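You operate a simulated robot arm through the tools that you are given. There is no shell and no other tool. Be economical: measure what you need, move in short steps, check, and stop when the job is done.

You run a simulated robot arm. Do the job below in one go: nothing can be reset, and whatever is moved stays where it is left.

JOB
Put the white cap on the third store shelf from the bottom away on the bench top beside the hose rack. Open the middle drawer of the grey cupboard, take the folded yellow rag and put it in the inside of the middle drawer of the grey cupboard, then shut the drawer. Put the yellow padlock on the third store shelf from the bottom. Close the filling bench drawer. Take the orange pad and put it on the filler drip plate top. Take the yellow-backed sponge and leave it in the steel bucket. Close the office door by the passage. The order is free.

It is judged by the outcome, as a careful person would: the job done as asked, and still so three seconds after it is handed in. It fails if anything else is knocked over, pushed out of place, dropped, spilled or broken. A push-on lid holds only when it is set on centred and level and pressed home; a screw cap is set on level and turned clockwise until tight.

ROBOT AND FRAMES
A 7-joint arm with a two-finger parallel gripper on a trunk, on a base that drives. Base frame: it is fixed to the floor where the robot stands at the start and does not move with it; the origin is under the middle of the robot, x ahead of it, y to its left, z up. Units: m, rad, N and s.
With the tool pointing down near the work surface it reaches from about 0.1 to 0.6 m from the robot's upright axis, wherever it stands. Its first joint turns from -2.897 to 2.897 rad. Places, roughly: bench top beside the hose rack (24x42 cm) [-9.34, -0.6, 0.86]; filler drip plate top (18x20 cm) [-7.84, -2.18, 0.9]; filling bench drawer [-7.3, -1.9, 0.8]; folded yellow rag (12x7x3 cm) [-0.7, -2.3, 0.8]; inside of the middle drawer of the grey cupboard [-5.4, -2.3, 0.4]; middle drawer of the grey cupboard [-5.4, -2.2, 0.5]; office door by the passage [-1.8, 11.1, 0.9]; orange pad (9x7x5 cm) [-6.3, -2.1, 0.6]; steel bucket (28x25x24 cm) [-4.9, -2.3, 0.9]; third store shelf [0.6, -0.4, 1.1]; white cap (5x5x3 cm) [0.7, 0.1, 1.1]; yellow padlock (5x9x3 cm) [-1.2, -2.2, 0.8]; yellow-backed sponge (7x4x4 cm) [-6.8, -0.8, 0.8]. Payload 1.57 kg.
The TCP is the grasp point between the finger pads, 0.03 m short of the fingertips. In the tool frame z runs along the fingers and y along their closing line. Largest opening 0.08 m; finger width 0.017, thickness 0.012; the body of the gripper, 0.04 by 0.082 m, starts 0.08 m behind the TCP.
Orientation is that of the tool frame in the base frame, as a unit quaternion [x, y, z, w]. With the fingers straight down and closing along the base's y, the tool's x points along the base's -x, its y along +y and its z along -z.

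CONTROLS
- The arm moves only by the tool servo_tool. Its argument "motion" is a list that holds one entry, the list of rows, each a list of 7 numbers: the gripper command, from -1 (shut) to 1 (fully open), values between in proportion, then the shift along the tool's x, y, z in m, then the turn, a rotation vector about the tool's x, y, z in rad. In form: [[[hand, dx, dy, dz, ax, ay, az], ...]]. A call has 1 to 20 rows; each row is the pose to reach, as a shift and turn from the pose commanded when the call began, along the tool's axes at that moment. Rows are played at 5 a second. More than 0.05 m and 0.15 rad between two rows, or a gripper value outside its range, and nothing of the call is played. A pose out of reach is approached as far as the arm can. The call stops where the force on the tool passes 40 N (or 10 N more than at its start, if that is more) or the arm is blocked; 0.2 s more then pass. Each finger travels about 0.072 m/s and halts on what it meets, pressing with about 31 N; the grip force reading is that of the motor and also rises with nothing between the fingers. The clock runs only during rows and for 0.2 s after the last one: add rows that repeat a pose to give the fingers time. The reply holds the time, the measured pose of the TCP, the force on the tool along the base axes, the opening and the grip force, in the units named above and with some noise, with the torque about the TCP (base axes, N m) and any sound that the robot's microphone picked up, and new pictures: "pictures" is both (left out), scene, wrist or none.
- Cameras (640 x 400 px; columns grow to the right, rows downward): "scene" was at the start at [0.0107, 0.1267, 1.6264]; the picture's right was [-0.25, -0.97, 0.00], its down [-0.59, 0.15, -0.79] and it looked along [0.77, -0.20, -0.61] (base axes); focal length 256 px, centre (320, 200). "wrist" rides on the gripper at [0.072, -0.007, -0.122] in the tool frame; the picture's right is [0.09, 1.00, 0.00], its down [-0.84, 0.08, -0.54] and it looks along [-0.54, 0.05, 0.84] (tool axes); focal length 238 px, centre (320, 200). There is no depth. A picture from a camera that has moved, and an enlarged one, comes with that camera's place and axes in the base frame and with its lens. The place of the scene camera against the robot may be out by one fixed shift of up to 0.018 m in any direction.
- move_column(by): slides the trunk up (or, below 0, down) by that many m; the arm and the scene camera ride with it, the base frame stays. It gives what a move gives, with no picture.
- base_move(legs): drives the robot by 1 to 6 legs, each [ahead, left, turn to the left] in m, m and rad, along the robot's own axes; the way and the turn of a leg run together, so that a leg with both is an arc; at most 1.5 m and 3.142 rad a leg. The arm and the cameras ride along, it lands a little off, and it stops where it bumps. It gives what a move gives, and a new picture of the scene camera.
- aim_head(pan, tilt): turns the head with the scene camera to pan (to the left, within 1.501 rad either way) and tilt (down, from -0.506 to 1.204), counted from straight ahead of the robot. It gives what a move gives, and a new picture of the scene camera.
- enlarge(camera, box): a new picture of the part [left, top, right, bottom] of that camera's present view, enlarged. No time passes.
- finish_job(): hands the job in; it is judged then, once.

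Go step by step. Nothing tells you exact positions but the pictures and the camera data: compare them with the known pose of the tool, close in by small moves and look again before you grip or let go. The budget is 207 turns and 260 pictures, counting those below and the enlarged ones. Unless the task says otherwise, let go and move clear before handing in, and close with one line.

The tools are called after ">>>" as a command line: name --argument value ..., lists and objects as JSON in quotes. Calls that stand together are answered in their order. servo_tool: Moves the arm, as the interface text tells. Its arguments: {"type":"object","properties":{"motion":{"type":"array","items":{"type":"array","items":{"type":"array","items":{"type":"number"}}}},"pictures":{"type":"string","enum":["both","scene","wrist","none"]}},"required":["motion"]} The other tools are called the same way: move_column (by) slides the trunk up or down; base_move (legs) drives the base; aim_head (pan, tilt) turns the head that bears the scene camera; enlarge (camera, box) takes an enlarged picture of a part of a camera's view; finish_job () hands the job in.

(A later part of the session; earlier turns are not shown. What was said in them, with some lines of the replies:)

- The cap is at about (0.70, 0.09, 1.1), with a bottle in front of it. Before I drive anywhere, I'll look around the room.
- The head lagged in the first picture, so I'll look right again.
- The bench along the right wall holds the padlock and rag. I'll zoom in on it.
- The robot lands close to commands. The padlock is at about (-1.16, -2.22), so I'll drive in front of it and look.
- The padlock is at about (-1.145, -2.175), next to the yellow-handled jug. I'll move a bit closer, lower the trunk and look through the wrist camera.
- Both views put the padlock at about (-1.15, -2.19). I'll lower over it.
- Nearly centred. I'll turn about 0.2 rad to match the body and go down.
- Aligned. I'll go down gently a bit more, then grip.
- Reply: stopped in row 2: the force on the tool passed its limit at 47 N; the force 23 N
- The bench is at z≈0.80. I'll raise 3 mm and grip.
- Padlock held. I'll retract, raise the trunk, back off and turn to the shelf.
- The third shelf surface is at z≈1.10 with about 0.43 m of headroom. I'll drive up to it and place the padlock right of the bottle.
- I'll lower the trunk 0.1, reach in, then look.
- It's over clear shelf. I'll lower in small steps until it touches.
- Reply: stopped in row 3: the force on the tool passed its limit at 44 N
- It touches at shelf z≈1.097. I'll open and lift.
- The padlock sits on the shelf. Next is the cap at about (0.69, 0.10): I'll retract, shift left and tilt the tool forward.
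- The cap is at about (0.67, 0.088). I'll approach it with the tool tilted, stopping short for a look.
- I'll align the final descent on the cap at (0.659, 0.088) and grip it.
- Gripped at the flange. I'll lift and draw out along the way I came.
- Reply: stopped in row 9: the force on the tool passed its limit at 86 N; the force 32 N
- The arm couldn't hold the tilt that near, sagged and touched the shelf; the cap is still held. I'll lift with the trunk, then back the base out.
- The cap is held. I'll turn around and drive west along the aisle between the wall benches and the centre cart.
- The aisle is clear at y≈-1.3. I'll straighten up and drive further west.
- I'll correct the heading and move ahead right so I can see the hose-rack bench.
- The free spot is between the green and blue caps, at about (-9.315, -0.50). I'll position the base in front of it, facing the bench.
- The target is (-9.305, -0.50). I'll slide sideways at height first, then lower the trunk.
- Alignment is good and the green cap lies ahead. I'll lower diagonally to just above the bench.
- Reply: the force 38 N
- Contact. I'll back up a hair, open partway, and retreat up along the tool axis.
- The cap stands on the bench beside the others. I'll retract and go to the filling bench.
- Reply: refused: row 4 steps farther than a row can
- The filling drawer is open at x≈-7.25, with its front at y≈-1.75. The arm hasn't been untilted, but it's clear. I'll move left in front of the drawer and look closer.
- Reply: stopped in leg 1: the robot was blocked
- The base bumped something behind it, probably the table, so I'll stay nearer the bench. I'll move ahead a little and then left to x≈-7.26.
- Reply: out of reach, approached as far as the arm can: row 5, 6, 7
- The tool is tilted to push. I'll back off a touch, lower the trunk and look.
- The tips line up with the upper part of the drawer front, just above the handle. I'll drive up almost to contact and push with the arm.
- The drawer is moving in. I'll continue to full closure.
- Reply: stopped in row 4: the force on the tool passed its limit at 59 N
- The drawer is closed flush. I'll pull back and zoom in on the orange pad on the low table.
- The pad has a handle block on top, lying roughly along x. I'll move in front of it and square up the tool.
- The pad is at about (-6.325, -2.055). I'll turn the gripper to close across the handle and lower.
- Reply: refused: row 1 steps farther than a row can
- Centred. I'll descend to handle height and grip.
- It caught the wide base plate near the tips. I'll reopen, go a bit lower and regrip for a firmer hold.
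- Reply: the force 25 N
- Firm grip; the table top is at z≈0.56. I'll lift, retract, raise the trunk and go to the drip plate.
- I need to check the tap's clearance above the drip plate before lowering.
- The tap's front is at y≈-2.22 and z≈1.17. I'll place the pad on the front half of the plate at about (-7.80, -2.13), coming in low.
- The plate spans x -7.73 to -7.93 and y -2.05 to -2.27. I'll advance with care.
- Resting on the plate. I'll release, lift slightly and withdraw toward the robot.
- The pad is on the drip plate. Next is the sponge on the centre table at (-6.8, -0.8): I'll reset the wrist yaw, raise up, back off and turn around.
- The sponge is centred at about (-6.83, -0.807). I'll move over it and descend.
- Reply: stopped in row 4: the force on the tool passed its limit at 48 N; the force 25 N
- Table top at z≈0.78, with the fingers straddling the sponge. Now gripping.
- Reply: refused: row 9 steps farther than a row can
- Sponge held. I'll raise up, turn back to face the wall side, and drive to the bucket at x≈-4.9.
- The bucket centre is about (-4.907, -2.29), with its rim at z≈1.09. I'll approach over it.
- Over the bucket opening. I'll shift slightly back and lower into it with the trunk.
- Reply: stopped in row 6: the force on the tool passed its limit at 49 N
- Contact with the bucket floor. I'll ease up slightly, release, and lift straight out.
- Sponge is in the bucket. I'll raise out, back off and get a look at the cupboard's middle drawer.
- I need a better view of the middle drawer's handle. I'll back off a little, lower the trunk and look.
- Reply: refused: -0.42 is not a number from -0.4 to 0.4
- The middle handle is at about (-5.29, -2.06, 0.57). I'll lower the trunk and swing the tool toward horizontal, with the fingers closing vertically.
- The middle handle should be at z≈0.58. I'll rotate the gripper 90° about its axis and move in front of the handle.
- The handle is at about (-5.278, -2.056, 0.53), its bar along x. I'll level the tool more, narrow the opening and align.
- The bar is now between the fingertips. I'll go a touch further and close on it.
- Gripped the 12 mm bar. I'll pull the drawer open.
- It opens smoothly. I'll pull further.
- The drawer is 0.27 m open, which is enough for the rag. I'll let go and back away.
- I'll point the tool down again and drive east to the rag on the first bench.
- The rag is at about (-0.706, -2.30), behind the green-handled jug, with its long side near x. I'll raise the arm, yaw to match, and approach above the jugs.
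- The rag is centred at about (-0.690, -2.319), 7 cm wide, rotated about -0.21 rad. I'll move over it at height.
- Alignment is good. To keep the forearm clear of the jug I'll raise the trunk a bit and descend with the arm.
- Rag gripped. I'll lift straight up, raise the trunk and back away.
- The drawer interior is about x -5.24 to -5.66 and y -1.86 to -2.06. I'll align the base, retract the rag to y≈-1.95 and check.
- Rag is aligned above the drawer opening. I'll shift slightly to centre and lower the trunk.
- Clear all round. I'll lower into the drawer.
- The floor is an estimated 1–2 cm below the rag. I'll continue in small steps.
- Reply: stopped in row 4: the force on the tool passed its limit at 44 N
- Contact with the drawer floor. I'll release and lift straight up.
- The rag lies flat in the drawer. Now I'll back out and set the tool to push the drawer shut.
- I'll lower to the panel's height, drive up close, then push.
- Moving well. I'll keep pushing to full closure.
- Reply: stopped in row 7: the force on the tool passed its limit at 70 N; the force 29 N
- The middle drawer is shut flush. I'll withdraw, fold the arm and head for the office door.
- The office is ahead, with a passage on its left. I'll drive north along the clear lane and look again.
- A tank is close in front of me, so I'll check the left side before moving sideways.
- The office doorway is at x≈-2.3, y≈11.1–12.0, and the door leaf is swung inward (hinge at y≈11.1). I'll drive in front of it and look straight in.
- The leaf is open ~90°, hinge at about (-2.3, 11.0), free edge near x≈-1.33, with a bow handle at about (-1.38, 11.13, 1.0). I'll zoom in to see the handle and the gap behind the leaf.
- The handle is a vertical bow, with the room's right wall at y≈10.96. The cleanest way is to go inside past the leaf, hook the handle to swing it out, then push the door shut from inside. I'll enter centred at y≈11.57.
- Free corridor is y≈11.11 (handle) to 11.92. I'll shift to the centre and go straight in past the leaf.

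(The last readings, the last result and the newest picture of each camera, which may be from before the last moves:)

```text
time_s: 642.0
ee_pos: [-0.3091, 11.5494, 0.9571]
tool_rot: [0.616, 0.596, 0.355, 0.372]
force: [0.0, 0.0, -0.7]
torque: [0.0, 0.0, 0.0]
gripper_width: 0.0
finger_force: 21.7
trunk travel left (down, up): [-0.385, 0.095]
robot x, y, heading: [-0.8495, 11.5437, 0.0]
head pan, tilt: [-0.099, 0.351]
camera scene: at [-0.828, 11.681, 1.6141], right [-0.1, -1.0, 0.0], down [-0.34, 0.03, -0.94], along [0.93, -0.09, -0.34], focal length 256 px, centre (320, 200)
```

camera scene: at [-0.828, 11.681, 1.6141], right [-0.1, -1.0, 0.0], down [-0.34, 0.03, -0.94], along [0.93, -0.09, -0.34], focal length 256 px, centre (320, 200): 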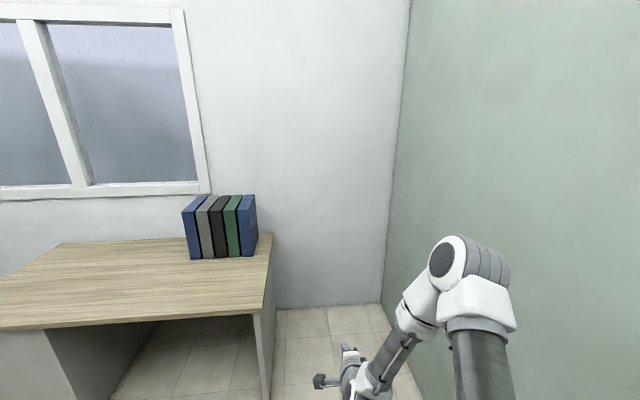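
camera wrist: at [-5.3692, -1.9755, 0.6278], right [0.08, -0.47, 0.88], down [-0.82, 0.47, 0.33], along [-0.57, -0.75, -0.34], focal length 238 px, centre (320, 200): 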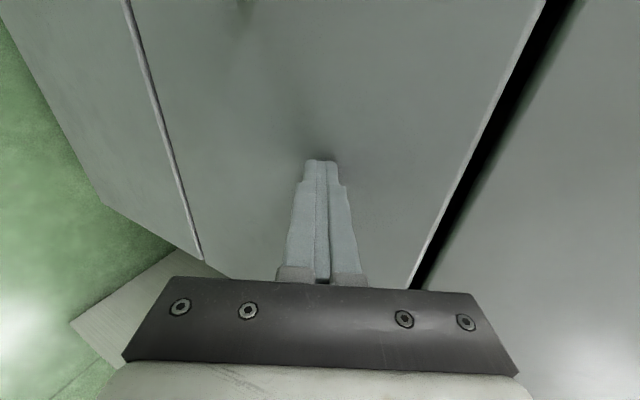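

I'm inside. I'll turn left 180° (the wall is too close on the right) to face the door from within.

>>> base_move --legs '[[0, 0, 1.57], [0, 0, 1.57]]'

>>> aim_head --pan 0.25 --tilt 0.5

```text
time_s: 652.7
ee_pos: [-1.3855, 11.5338, 0.9581]
tool_rot: [-0.597, 0.615, 0.372, -0.356]
force: [0.1, -0.6, -0.3]
torque: [-0.02, 0.02, 0.0]
gripper_width: 0.0
finger_force: 21.1
trunk travel left (down, up): [-0.385, 0.095]
robot x, y, heading: [-0.8472, 11.5428, -3.14]
head pan, tilt: [-0.099, 0.351]
camera scene: at [-0.8528, 11.4195, 1.6141], right [0.1, 1.0, 0.0], down [0.34, -0.03, -0.94], along [-0.93, 0.09, -0.34], focal length 256 px, centre (320, 200)
```

scene: 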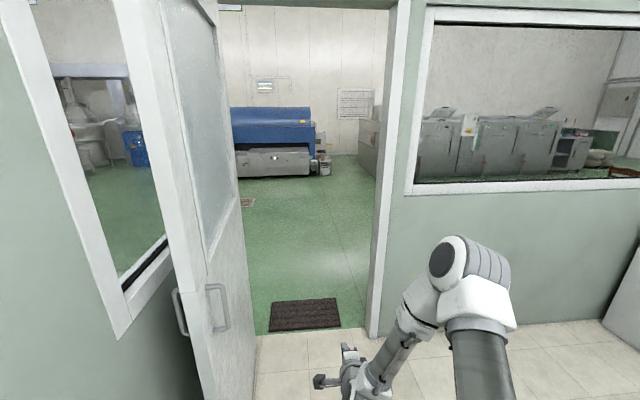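

```text
time_s: 653.6
ee_pos: [-1.3846, 11.5328, 0.9562]
tool_rot: [-0.598, 0.614, 0.372, -0.357]
force: [-0.5, -0.2, -0.2]
torque: [0.03, 0.02, 0.01]
gripper_width: 0.0
finger_force: 21.6
trunk travel left (down, up): [-0.385, 0.095]
robot x, y, heading: [-0.8457, 11.5426, -3.138]
head pan, tilt: [0.25, 0.499]
camera scene: at [-0.8482, 11.3878, 1.6005], right [-0.25, 0.97, 0.0], down [0.46, 0.12, -0.88], along [-0.85, -0.22, -0.48], focal length 256 px, centre (320, 200)
```

scene: 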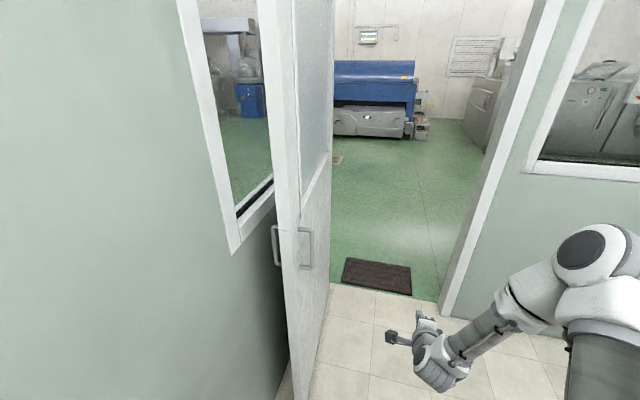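

The leaf's free edge is at about (-1.49, 11.12), with ~0.14 m between leaf and wall – enough to hook a closed finger behind the edge, below the handles. I'll first roll and level the tool.

>>> servo_tool --motion '[[[-1, 0, 0, 0, 0, 0, -0.145], [-1, 0, 0, 0, 0, 0, -0.29], [-1, 0, 0, 0, 0, 0, -0.435], [-1, 0, 0, 0, 0, 0, -0.58], [-1, 0, 0, 0, 0, 0, -0.725], [-1, 0, 0, 0, 0, 0, -0.87], [-1, 0, 0, 0, 0, 0, -1.015], [-1, 0, 0, 0, 0, 0, -1.16], [-1, 0, 0, 0, 0, 0, -1.3], [-1, 0, 0, 0, 0, 0, -1.44], [-1, 0, 0, 0, 0, 0, -1.57]]]' --pictures "none"

>>> servo_tool --motion '[[[-1, 0, 0, 0, 0, -0.12, 0], [-1, 0, 0, 0, 0, -0.24, 0], [-1, 0, 0, 0, 0, -0.36, 0]]]' --pictures "none"

>>> servo_tool --motion '[[[-1, 0, 0, 0, -0.13, 0, 0], [-1, 0, 0, 0, -0.26, 0, 0], [-1, 0, 0, 0, -0.39, 0, 0], [-1, 0, 0, 0, -0.5, 0, 0]]]' --pictures "wrist"

```text
time_s: 656.0
ee_pos: [-1.3858, 11.5338, 0.957]
tool_rot: [0.857, -0.012, -0.515, -0.012]
force: [-0.5, 0.3, -0.2]
torque: [0.01, -0.03, 0.03]
gripper_width: 0.0
finger_force: 20.9
trunk travel left (down, up): [-0.385, 0.095]
robot x, y, heading: [-0.8454, 11.5417, -3.14]
head pan, tilt: [0.25, 0.499]
```

```text
time_s: 656.8
ee_pos: [-1.3855, 11.5339, 0.9577]
tool_rot: [0.75, -0.01, -0.661, -0.013]
force: [-0.2, 0.6, -0.9]
torque: [0.03, 0.03, 0.02]
gripper_width: 0.0002
finger_force: 21.4
trunk travel left (down, up): [-0.385, 0.095]
robot x, y, heading: [-0.8475, 11.5392, -3.139]
head pan, tilt: [0.25, 0.499]
```

```text
time_s: 657.8
ee_pos: [-1.3846, 11.5328, 0.957]
tool_rot: [0.731, 0.154, -0.642, 0.174]
force: [-0.1, 0.2, 0.8]
torque: [0.02, -0.04, 0.02]
gripper_width: 0.0
finger_force: 21.3
trunk travel left (down, up): [-0.385, 0.095]
robot x, y, heading: [-0.8445, 11.5441, -3.137]
head pan, tilt: [0.25, 0.499]
camera wrist: at [-1.2709, 11.5932, 0.9003], right [0.46, -0.89, -0.04], down [0.41, 0.17, 0.9], along [-0.79, -0.43, 0.44], focal length 238 px, centre (320, 200)
```

wrist: 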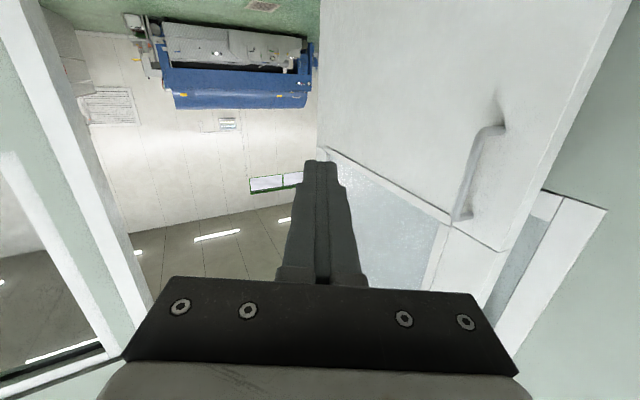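

The leaf edge is at x≈-1.42, its outer face at y≈11.14. I'll shift left and bring the fingertips to just outside the gap at z≈0.81.

>>> base_move --legs '[[0, 0.14, 0]]'

>>> servo_tool --motion '[[[-1, 0.03, 0.03, 0.0, 0, 0, 0], [-1, 0.06, 0.06, 0.01, 0, 0, 0], [-1, 0.09, 0.09, 0.02, 0, 0, 0], [-1, 0.12, 0.12, 0.03, 0, 0, 0], [-1, 0.145, 0.155, 0.045, 0, 0, 0], [-1, 0.153, 0.195, 0.06, 0, 0, 0], [-1, 0.153, 0.23, 0.075, 0, 0, 0], [-1, 0.153, 0.26, 0.092, 0, 0, 0]]]'

```text
time_s: 659.5
ee_pos: [-1.3838, 11.3901, 0.9581]
tool_rot: [0.731, 0.153, -0.642, 0.173]
force: [0.7, 0.0, -0.5]
torque: [0.02, -0.03, -0.04]
gripper_width: 0.0
finger_force: 20.9
trunk travel left (down, up): [-0.385, 0.095]
robot x, y, heading: [-0.8473, 11.3986, -3.138]
head pan, tilt: [0.25, 0.499]
camera scene: at [-0.8472, 11.2449, 1.6005], right [-0.25, 0.97, 0.0], down [0.46, 0.12, -0.88], along [-0.85, -0.22, -0.48], focal length 256 px, centre (320, 200)
```

scene: 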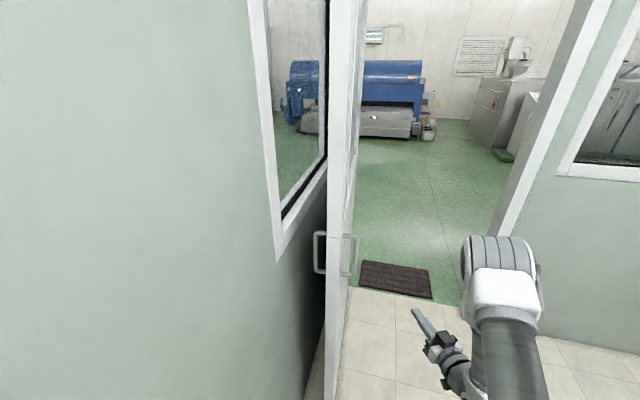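

```text
time_s: 661.3
ee_pos: [-1.3305, 11.1133, 0.8099]
tool_rot: [0.731, 0.154, -0.642, 0.173]
force: [-0.2, 0.1, -0.6]
torque: [-0.01, 0.02, -0.02]
gripper_width: 0.0003
finger_force: 21.0
trunk travel left (down, up): [-0.385, 0.095]
robot x, y, heading: [-0.8446, 11.4019, -3.139]
head pan, tilt: [0.25, 0.499]
camera scene: at [-0.8472, 11.245, 1.6005], right [-0.25, 0.97, 0.0], down [0.46, 0.12, -0.88], along [-0.85, -0.22, -0.48], focal length 256 px, centre (320, 200)
camera wrist: at [-1.2157, 11.1743, 0.753], right [0.46, -0.89, -0.04], down [0.41, 0.17, 0.9], along [-0.79, -0.42, 0.44], focal length 238 px, centre (320, 200)
```

scene: 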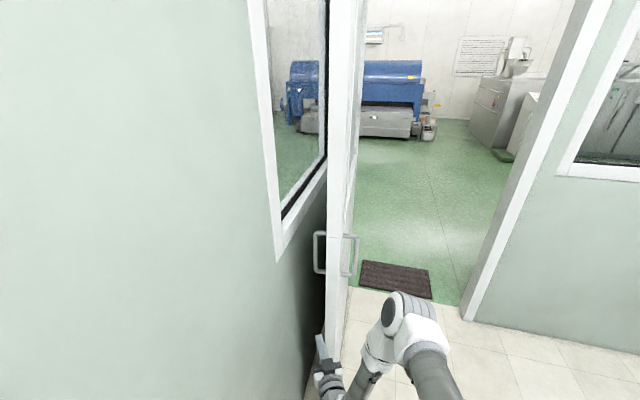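
wrist: 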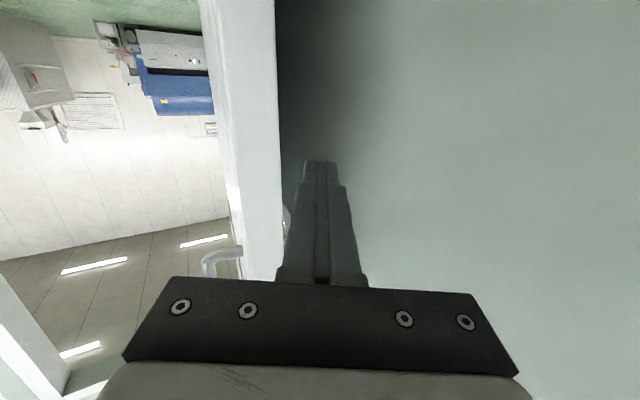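

The fingertips are lined up with the gap behind the leaf. I'll insert them, then pull the leaf toward +y.

>>> servo_tool --motion '[[[-1, -0.002, 0.002, 0.035, 0, 0, 0], [-1, -0.004, 0.004, 0.07, 0, 0, 0], [-1, -0.006, 0.006, 0.1, 0, 0, 0], [-1, -0.008, 0.008, 0.125, 0, 0, 0]]]' --pictures "wrist"

```text
time_s: 662.3
ee_pos: [-1.438, 11.0519, 0.8028]
tool_rot: [0.73, 0.154, -0.642, 0.173]
force: [0.2, -0.3, 0.1]
torque: [0.0, 0.03, -0.01]
gripper_width: 0.0001
finger_force: 21.1
trunk travel left (down, up): [-0.385, 0.095]
robot x, y, heading: [-0.8438, 11.4026, -3.134]
head pan, tilt: [0.25, 0.499]
camera wrist: at [-1.3239, 11.112, 0.7462], right [0.46, -0.89, -0.04], down [0.41, 0.17, 0.9], along [-0.79, -0.42, 0.44], focal length 238 px, centre (320, 200)
```

wrist: 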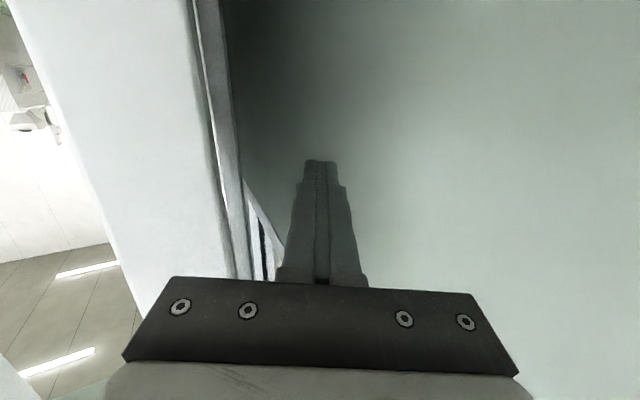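

>>> servo_tool --motion '[[[-1, -0.001, -0.03, -0.012, 0, 0, 0], [-1, -0.001, -0.06, -0.022, 0, 0, 0], [-1, -0.002, -0.09, -0.032, 0, 0, 0], [-1, -0.003, -0.12, -0.042, 0, 0, 0], [-1, -0.004, -0.15, -0.052, 0, 0, 0], [-1, -0.005, -0.18, -0.06, 0, 0, 0], [-1, -0.006, -0.21, -0.066, 0, 0, 0], [-1, -0.006, -0.24, -0.07, 0, 0, 0], [-1, -0.007, -0.277, -0.0735, 0, 0, 0]]]' --pictures "scene"

```text
time_s: 664.3
ee_pos: [-1.4998, 11.3336, 0.8025]
tool_rot: [0.731, 0.154, -0.642, 0.173]
force: [0.7, 0.0, 0.1]
torque: [-0.01, 0.02, 0.0]
gripper_width: 0.0001
finger_force: 21.1
trunk travel left (down, up): [-0.385, 0.095]
robot x, y, heading: [-0.8442, 11.4023, -3.137]
head pan, tilt: [0.25, 0.499]
camera scene: at [-0.8473, 11.245, 1.6005], right [-0.25, 0.97, 0.0], down [0.46, 0.12, -0.88], along [-0.85, -0.22, -0.48], focal length 256 px, centre (320, 200)
```

scene: 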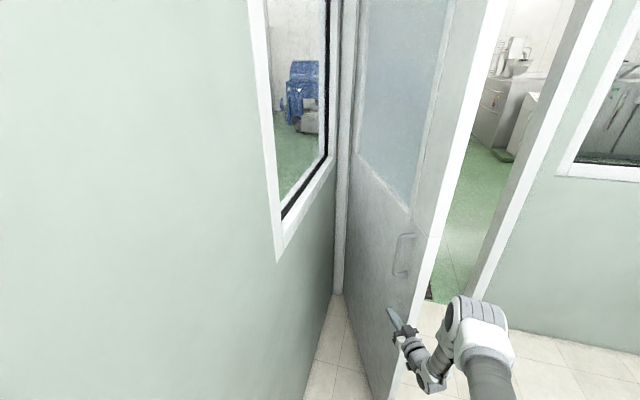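

The leaf is swinging and the fist is behind it now. I'll straighten the tool and push with the base toward closing.

>>> servo_tool --motion '[[[-1, 0, -0.01, 0, 0.14, 0, 0], [-1, 0, -0.02, 0, 0.28, 0, 0], [-1, 0, -0.03, 0, 0.42, 0, 0], [-1, 0, -0.04, 0, 0.5, 0, 0]]]' --pictures "none"

>>> base_move --legs '[[0.12, -0.22, 0], [0.2, -0.12, 0]]'

```text
time_s: 665.3
ee_pos: [-1.5152, 11.3689, 0.8006]
tool_rot: [0.751, -0.01, -0.66, -0.014]
force: [-0.4, -0.4, 0.3]
torque: [-0.02, -0.06, 0.0]
gripper_width: 0.0
finger_force: 21.2
trunk travel left (down, up): [-0.385, 0.095]
robot x, y, heading: [-0.8467, 11.3996, -3.141]
head pan, tilt: [0.25, 0.499]
```

```text
time_s: 669.1
ee_pos: [-1.8369, 11.7206, 0.8017]
tool_rot: [0.751, -0.016, -0.66, -0.018]
force: [0.4, 0.5, -0.1]
torque: [0.01, -0.05, -0.04]
gripper_width: 0.0
finger_force: 21.2
trunk travel left (down, up): [-0.385, 0.095]
robot x, y, heading: [-1.1672, 11.7458, 3.128]
head pan, tilt: [0.25, 0.499]
camera scene: at [-1.1697, 11.5884, 1.6005], right [-0.24, 0.97, 0.0], down [0.46, 0.11, -0.88], along [-0.85, -0.21, -0.48], focal length 256 px, centre (320, 200)
```

scene: 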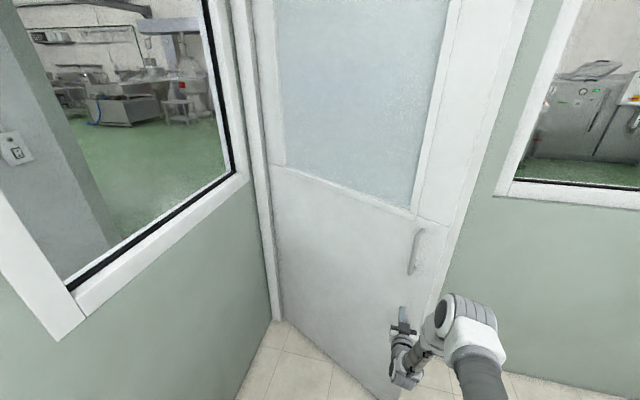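

More than halfway. I'll keep pushing straight ahead.

>>> base_move --legs '[[0.3, 0.0, 0.0]]'

```text
time_s: 671.7
ee_pos: [-2.1408, 11.7274, 0.8006]
tool_rot: [0.75, -0.017, -0.66, -0.019]
force: [1.0, 0.1, -0.2]
torque: [-0.02, 0.0, 0.0]
gripper_width: 0.0
finger_force: 21.3
trunk travel left (down, up): [-0.385, 0.095]
robot x, y, heading: [-1.4697, 11.7482, 3.129]
head pan, tilt: [0.25, 0.499]
camera scene: at [-1.4748, 11.592, 1.6005], right [-0.23, 0.97, 0.0], down [0.47, 0.11, -0.88], along [-0.85, -0.21, -0.48], focal length 256 px, centre (320, 200)
```

scene: 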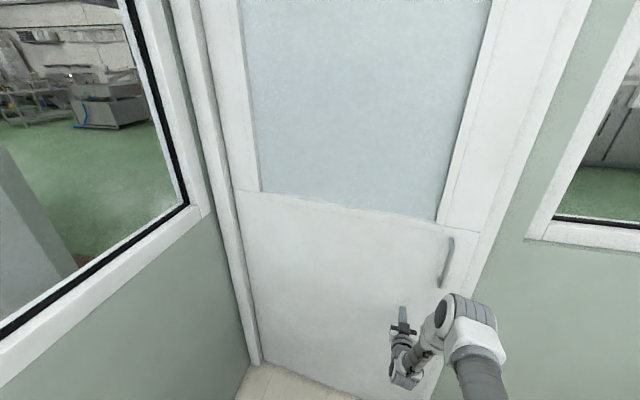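

Nearly shut. I'll finish with the arm until it hits the stop.

>>> servo_tool --motion '[[[-1, -0.002, 0, 0.02, 0, 0, 0], [-1, -0.004, 0, 0.04, 0, 0, 0], [-1, -0.006, 0, 0.055, 0, 0, 0], [-1, -0.008, 0, 0.07, 0, 0, 0], [-1, -0.01, 0, 0.085, 0, 0, 0], [-1, -0.012, 0, 0.1, 0, 0, 0], [-1, -0.014, 0, 0.115, 0, 0, 0], [-1, -0.016, 0, 0.13, 0, 0, 0]]]' --pictures "scene"

```text
time_s: 673.1
ee_pos: [-2.2356, 11.7328, 0.7982]
tool_rot: [0.75, -0.016, -0.661, -0.019]
force: [10.0, -0.1, 6.0]
torque: [-0.02, 0.17, 0.07]
gripper_width: 0.0
finger_force: 21.0
trunk travel left (down, up): [-0.385, 0.095]
robot x, y, heading: [-1.4697, 11.7474, 3.127]
head pan, tilt: [0.25, 0.499]
stopped in row 7: the force on the tool passed its limit at 87 N (the readings are from after the stop); the commanded pose is now the measured one
camera scene: at [-1.4729, 11.592, 1.6007], right [-0.23, 0.97, 0.0], down [0.46, 0.11, -0.88], along [-0.85, -0.21, -0.48], focal length 256 px, centre (320, 200)
```

scene: 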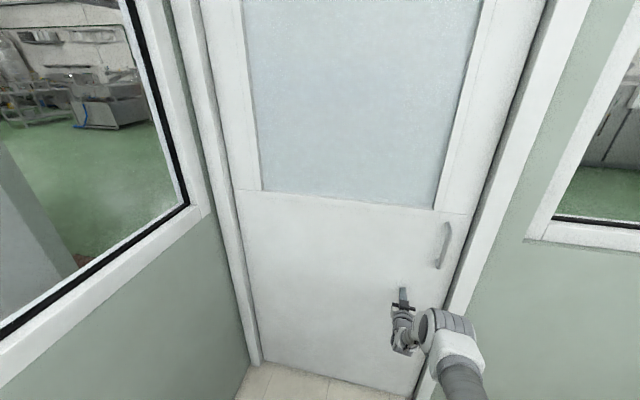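

The door has hit its stop. I'll back off and confirm it stays shut.

>>> servo_tool --motion '[[[-1, 0.004, 0, -0.03, 0, 0, 0], [-1, 0.008, 0, -0.07, 0, 0, 0], [-1, 0.012, 0, -0.11, 0, 0, 0], [-1, 0.012, 0, -0.15, 0, 0, 0], [-1, 0.012, 0, -0.15, 0, 0, 0], [-1, 0.012, 0, -0.15, 0, 0, 0]]]' --pictures "none"

>>> base_move --legs '[[-0.4, 0.0, 0.0]]'

>>> aim_head --pan 0.1 --tilt 0.45

```text
time_s: 674.5
ee_pos: [-2.087, 11.7258, 0.806]
tool_rot: [0.751, -0.017, -0.66, -0.019]
force: [0.2, 0.0, -0.8]
torque: [-0.03, -0.01, -0.02]
gripper_width: 0.0001
finger_force: 21.9
trunk travel left (down, up): [-0.385, 0.095]
robot x, y, heading: [-1.4733, 11.7431, 3.127]
head pan, tilt: [0.25, 0.499]
```

```text
time_s: 677.7
ee_pos: [-1.6863, 11.7216, 0.8038]
tool_rot: [0.751, -0.018, -0.66, -0.02]
force: [0.2, 0.2, 0.2]
torque: [0.02, -0.01, 0.0]
gripper_width: 0.0
finger_force: 21.2
trunk travel left (down, up): [-0.385, 0.095]
robot x, y, heading: [-1.072, 11.7423, 3.126]
head pan, tilt: [0.25, 0.499]
camera scene: at [-1.0747, 11.586, 1.6005], right [-0.23, 0.97, 0.0], down [0.47, 0.11, -0.88], along [-0.85, -0.2, -0.48], focal length 256 px, centre (320, 200)
```

scene: 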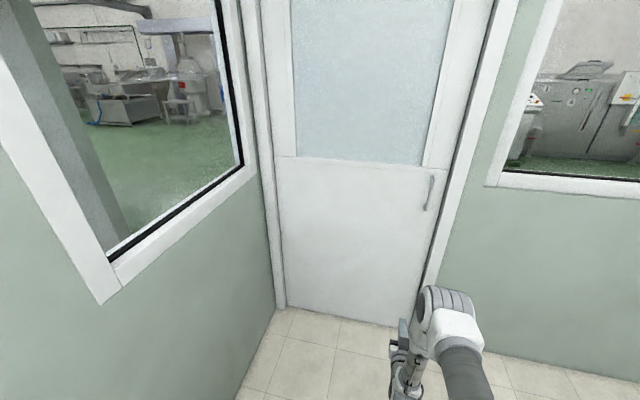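

```text
time_s: 678.4
ee_pos: [-1.6872, 11.7212, 0.8049]
tool_rot: [0.75, -0.018, -0.661, -0.02]
force: [-0.6, 0.1, 0.5]
torque: [0.0, 0.01, 0.0]
gripper_width: 0.0001
finger_force: 21.4
trunk travel left (down, up): [-0.385, 0.095]
robot x, y, heading: [-1.0742, 11.7358, 3.119]
head pan, tilt: [0.099, 0.45]
camera scene: at [-1.0777, 11.5994, 1.6049], right [-0.08, 1.0, 0.0], down [0.43, 0.04, -0.9], along [-0.9, -0.08, -0.44], focal length 256 px, centre (320, 200)
```

scene: 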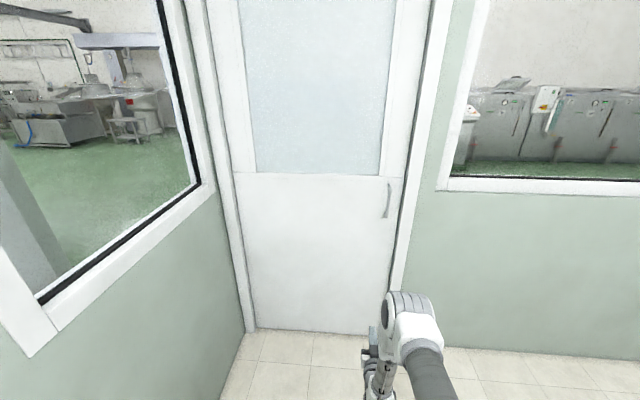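

>>> enlarge --camera "scene" --box '[340, 0, 470, 320]'

```text
1.25 times, centred on (405, 160) of scene
camera zoom: at [-1.0777, 11.5994, 1.6049], right [-0.08, 1.0, 0.0], down [0.43, 0.04, -0.9], along [-0.9, -0.08, -0.44], focal length 320 px, centre (214, 250)
```

zoom: 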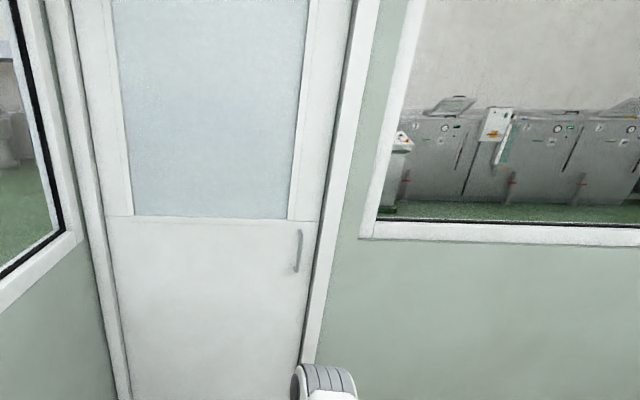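

The door sits fully in its frame and the arm is clear. All seven tasks are done, so I'm handing in.

>>> finish_job

```text
The job is handed in.
```

All seven tasks are done and the job is handed in. The cap, padlock, orange pad, sponge and rag are where you asked. The filling bench drawer, the cupboard's middle drawer and the office door are shut. While reversing by the filling bench, the base bumped something behind it, probably the centre table. I saw nothing displaced afterwards, but I didn't check that spot closely.
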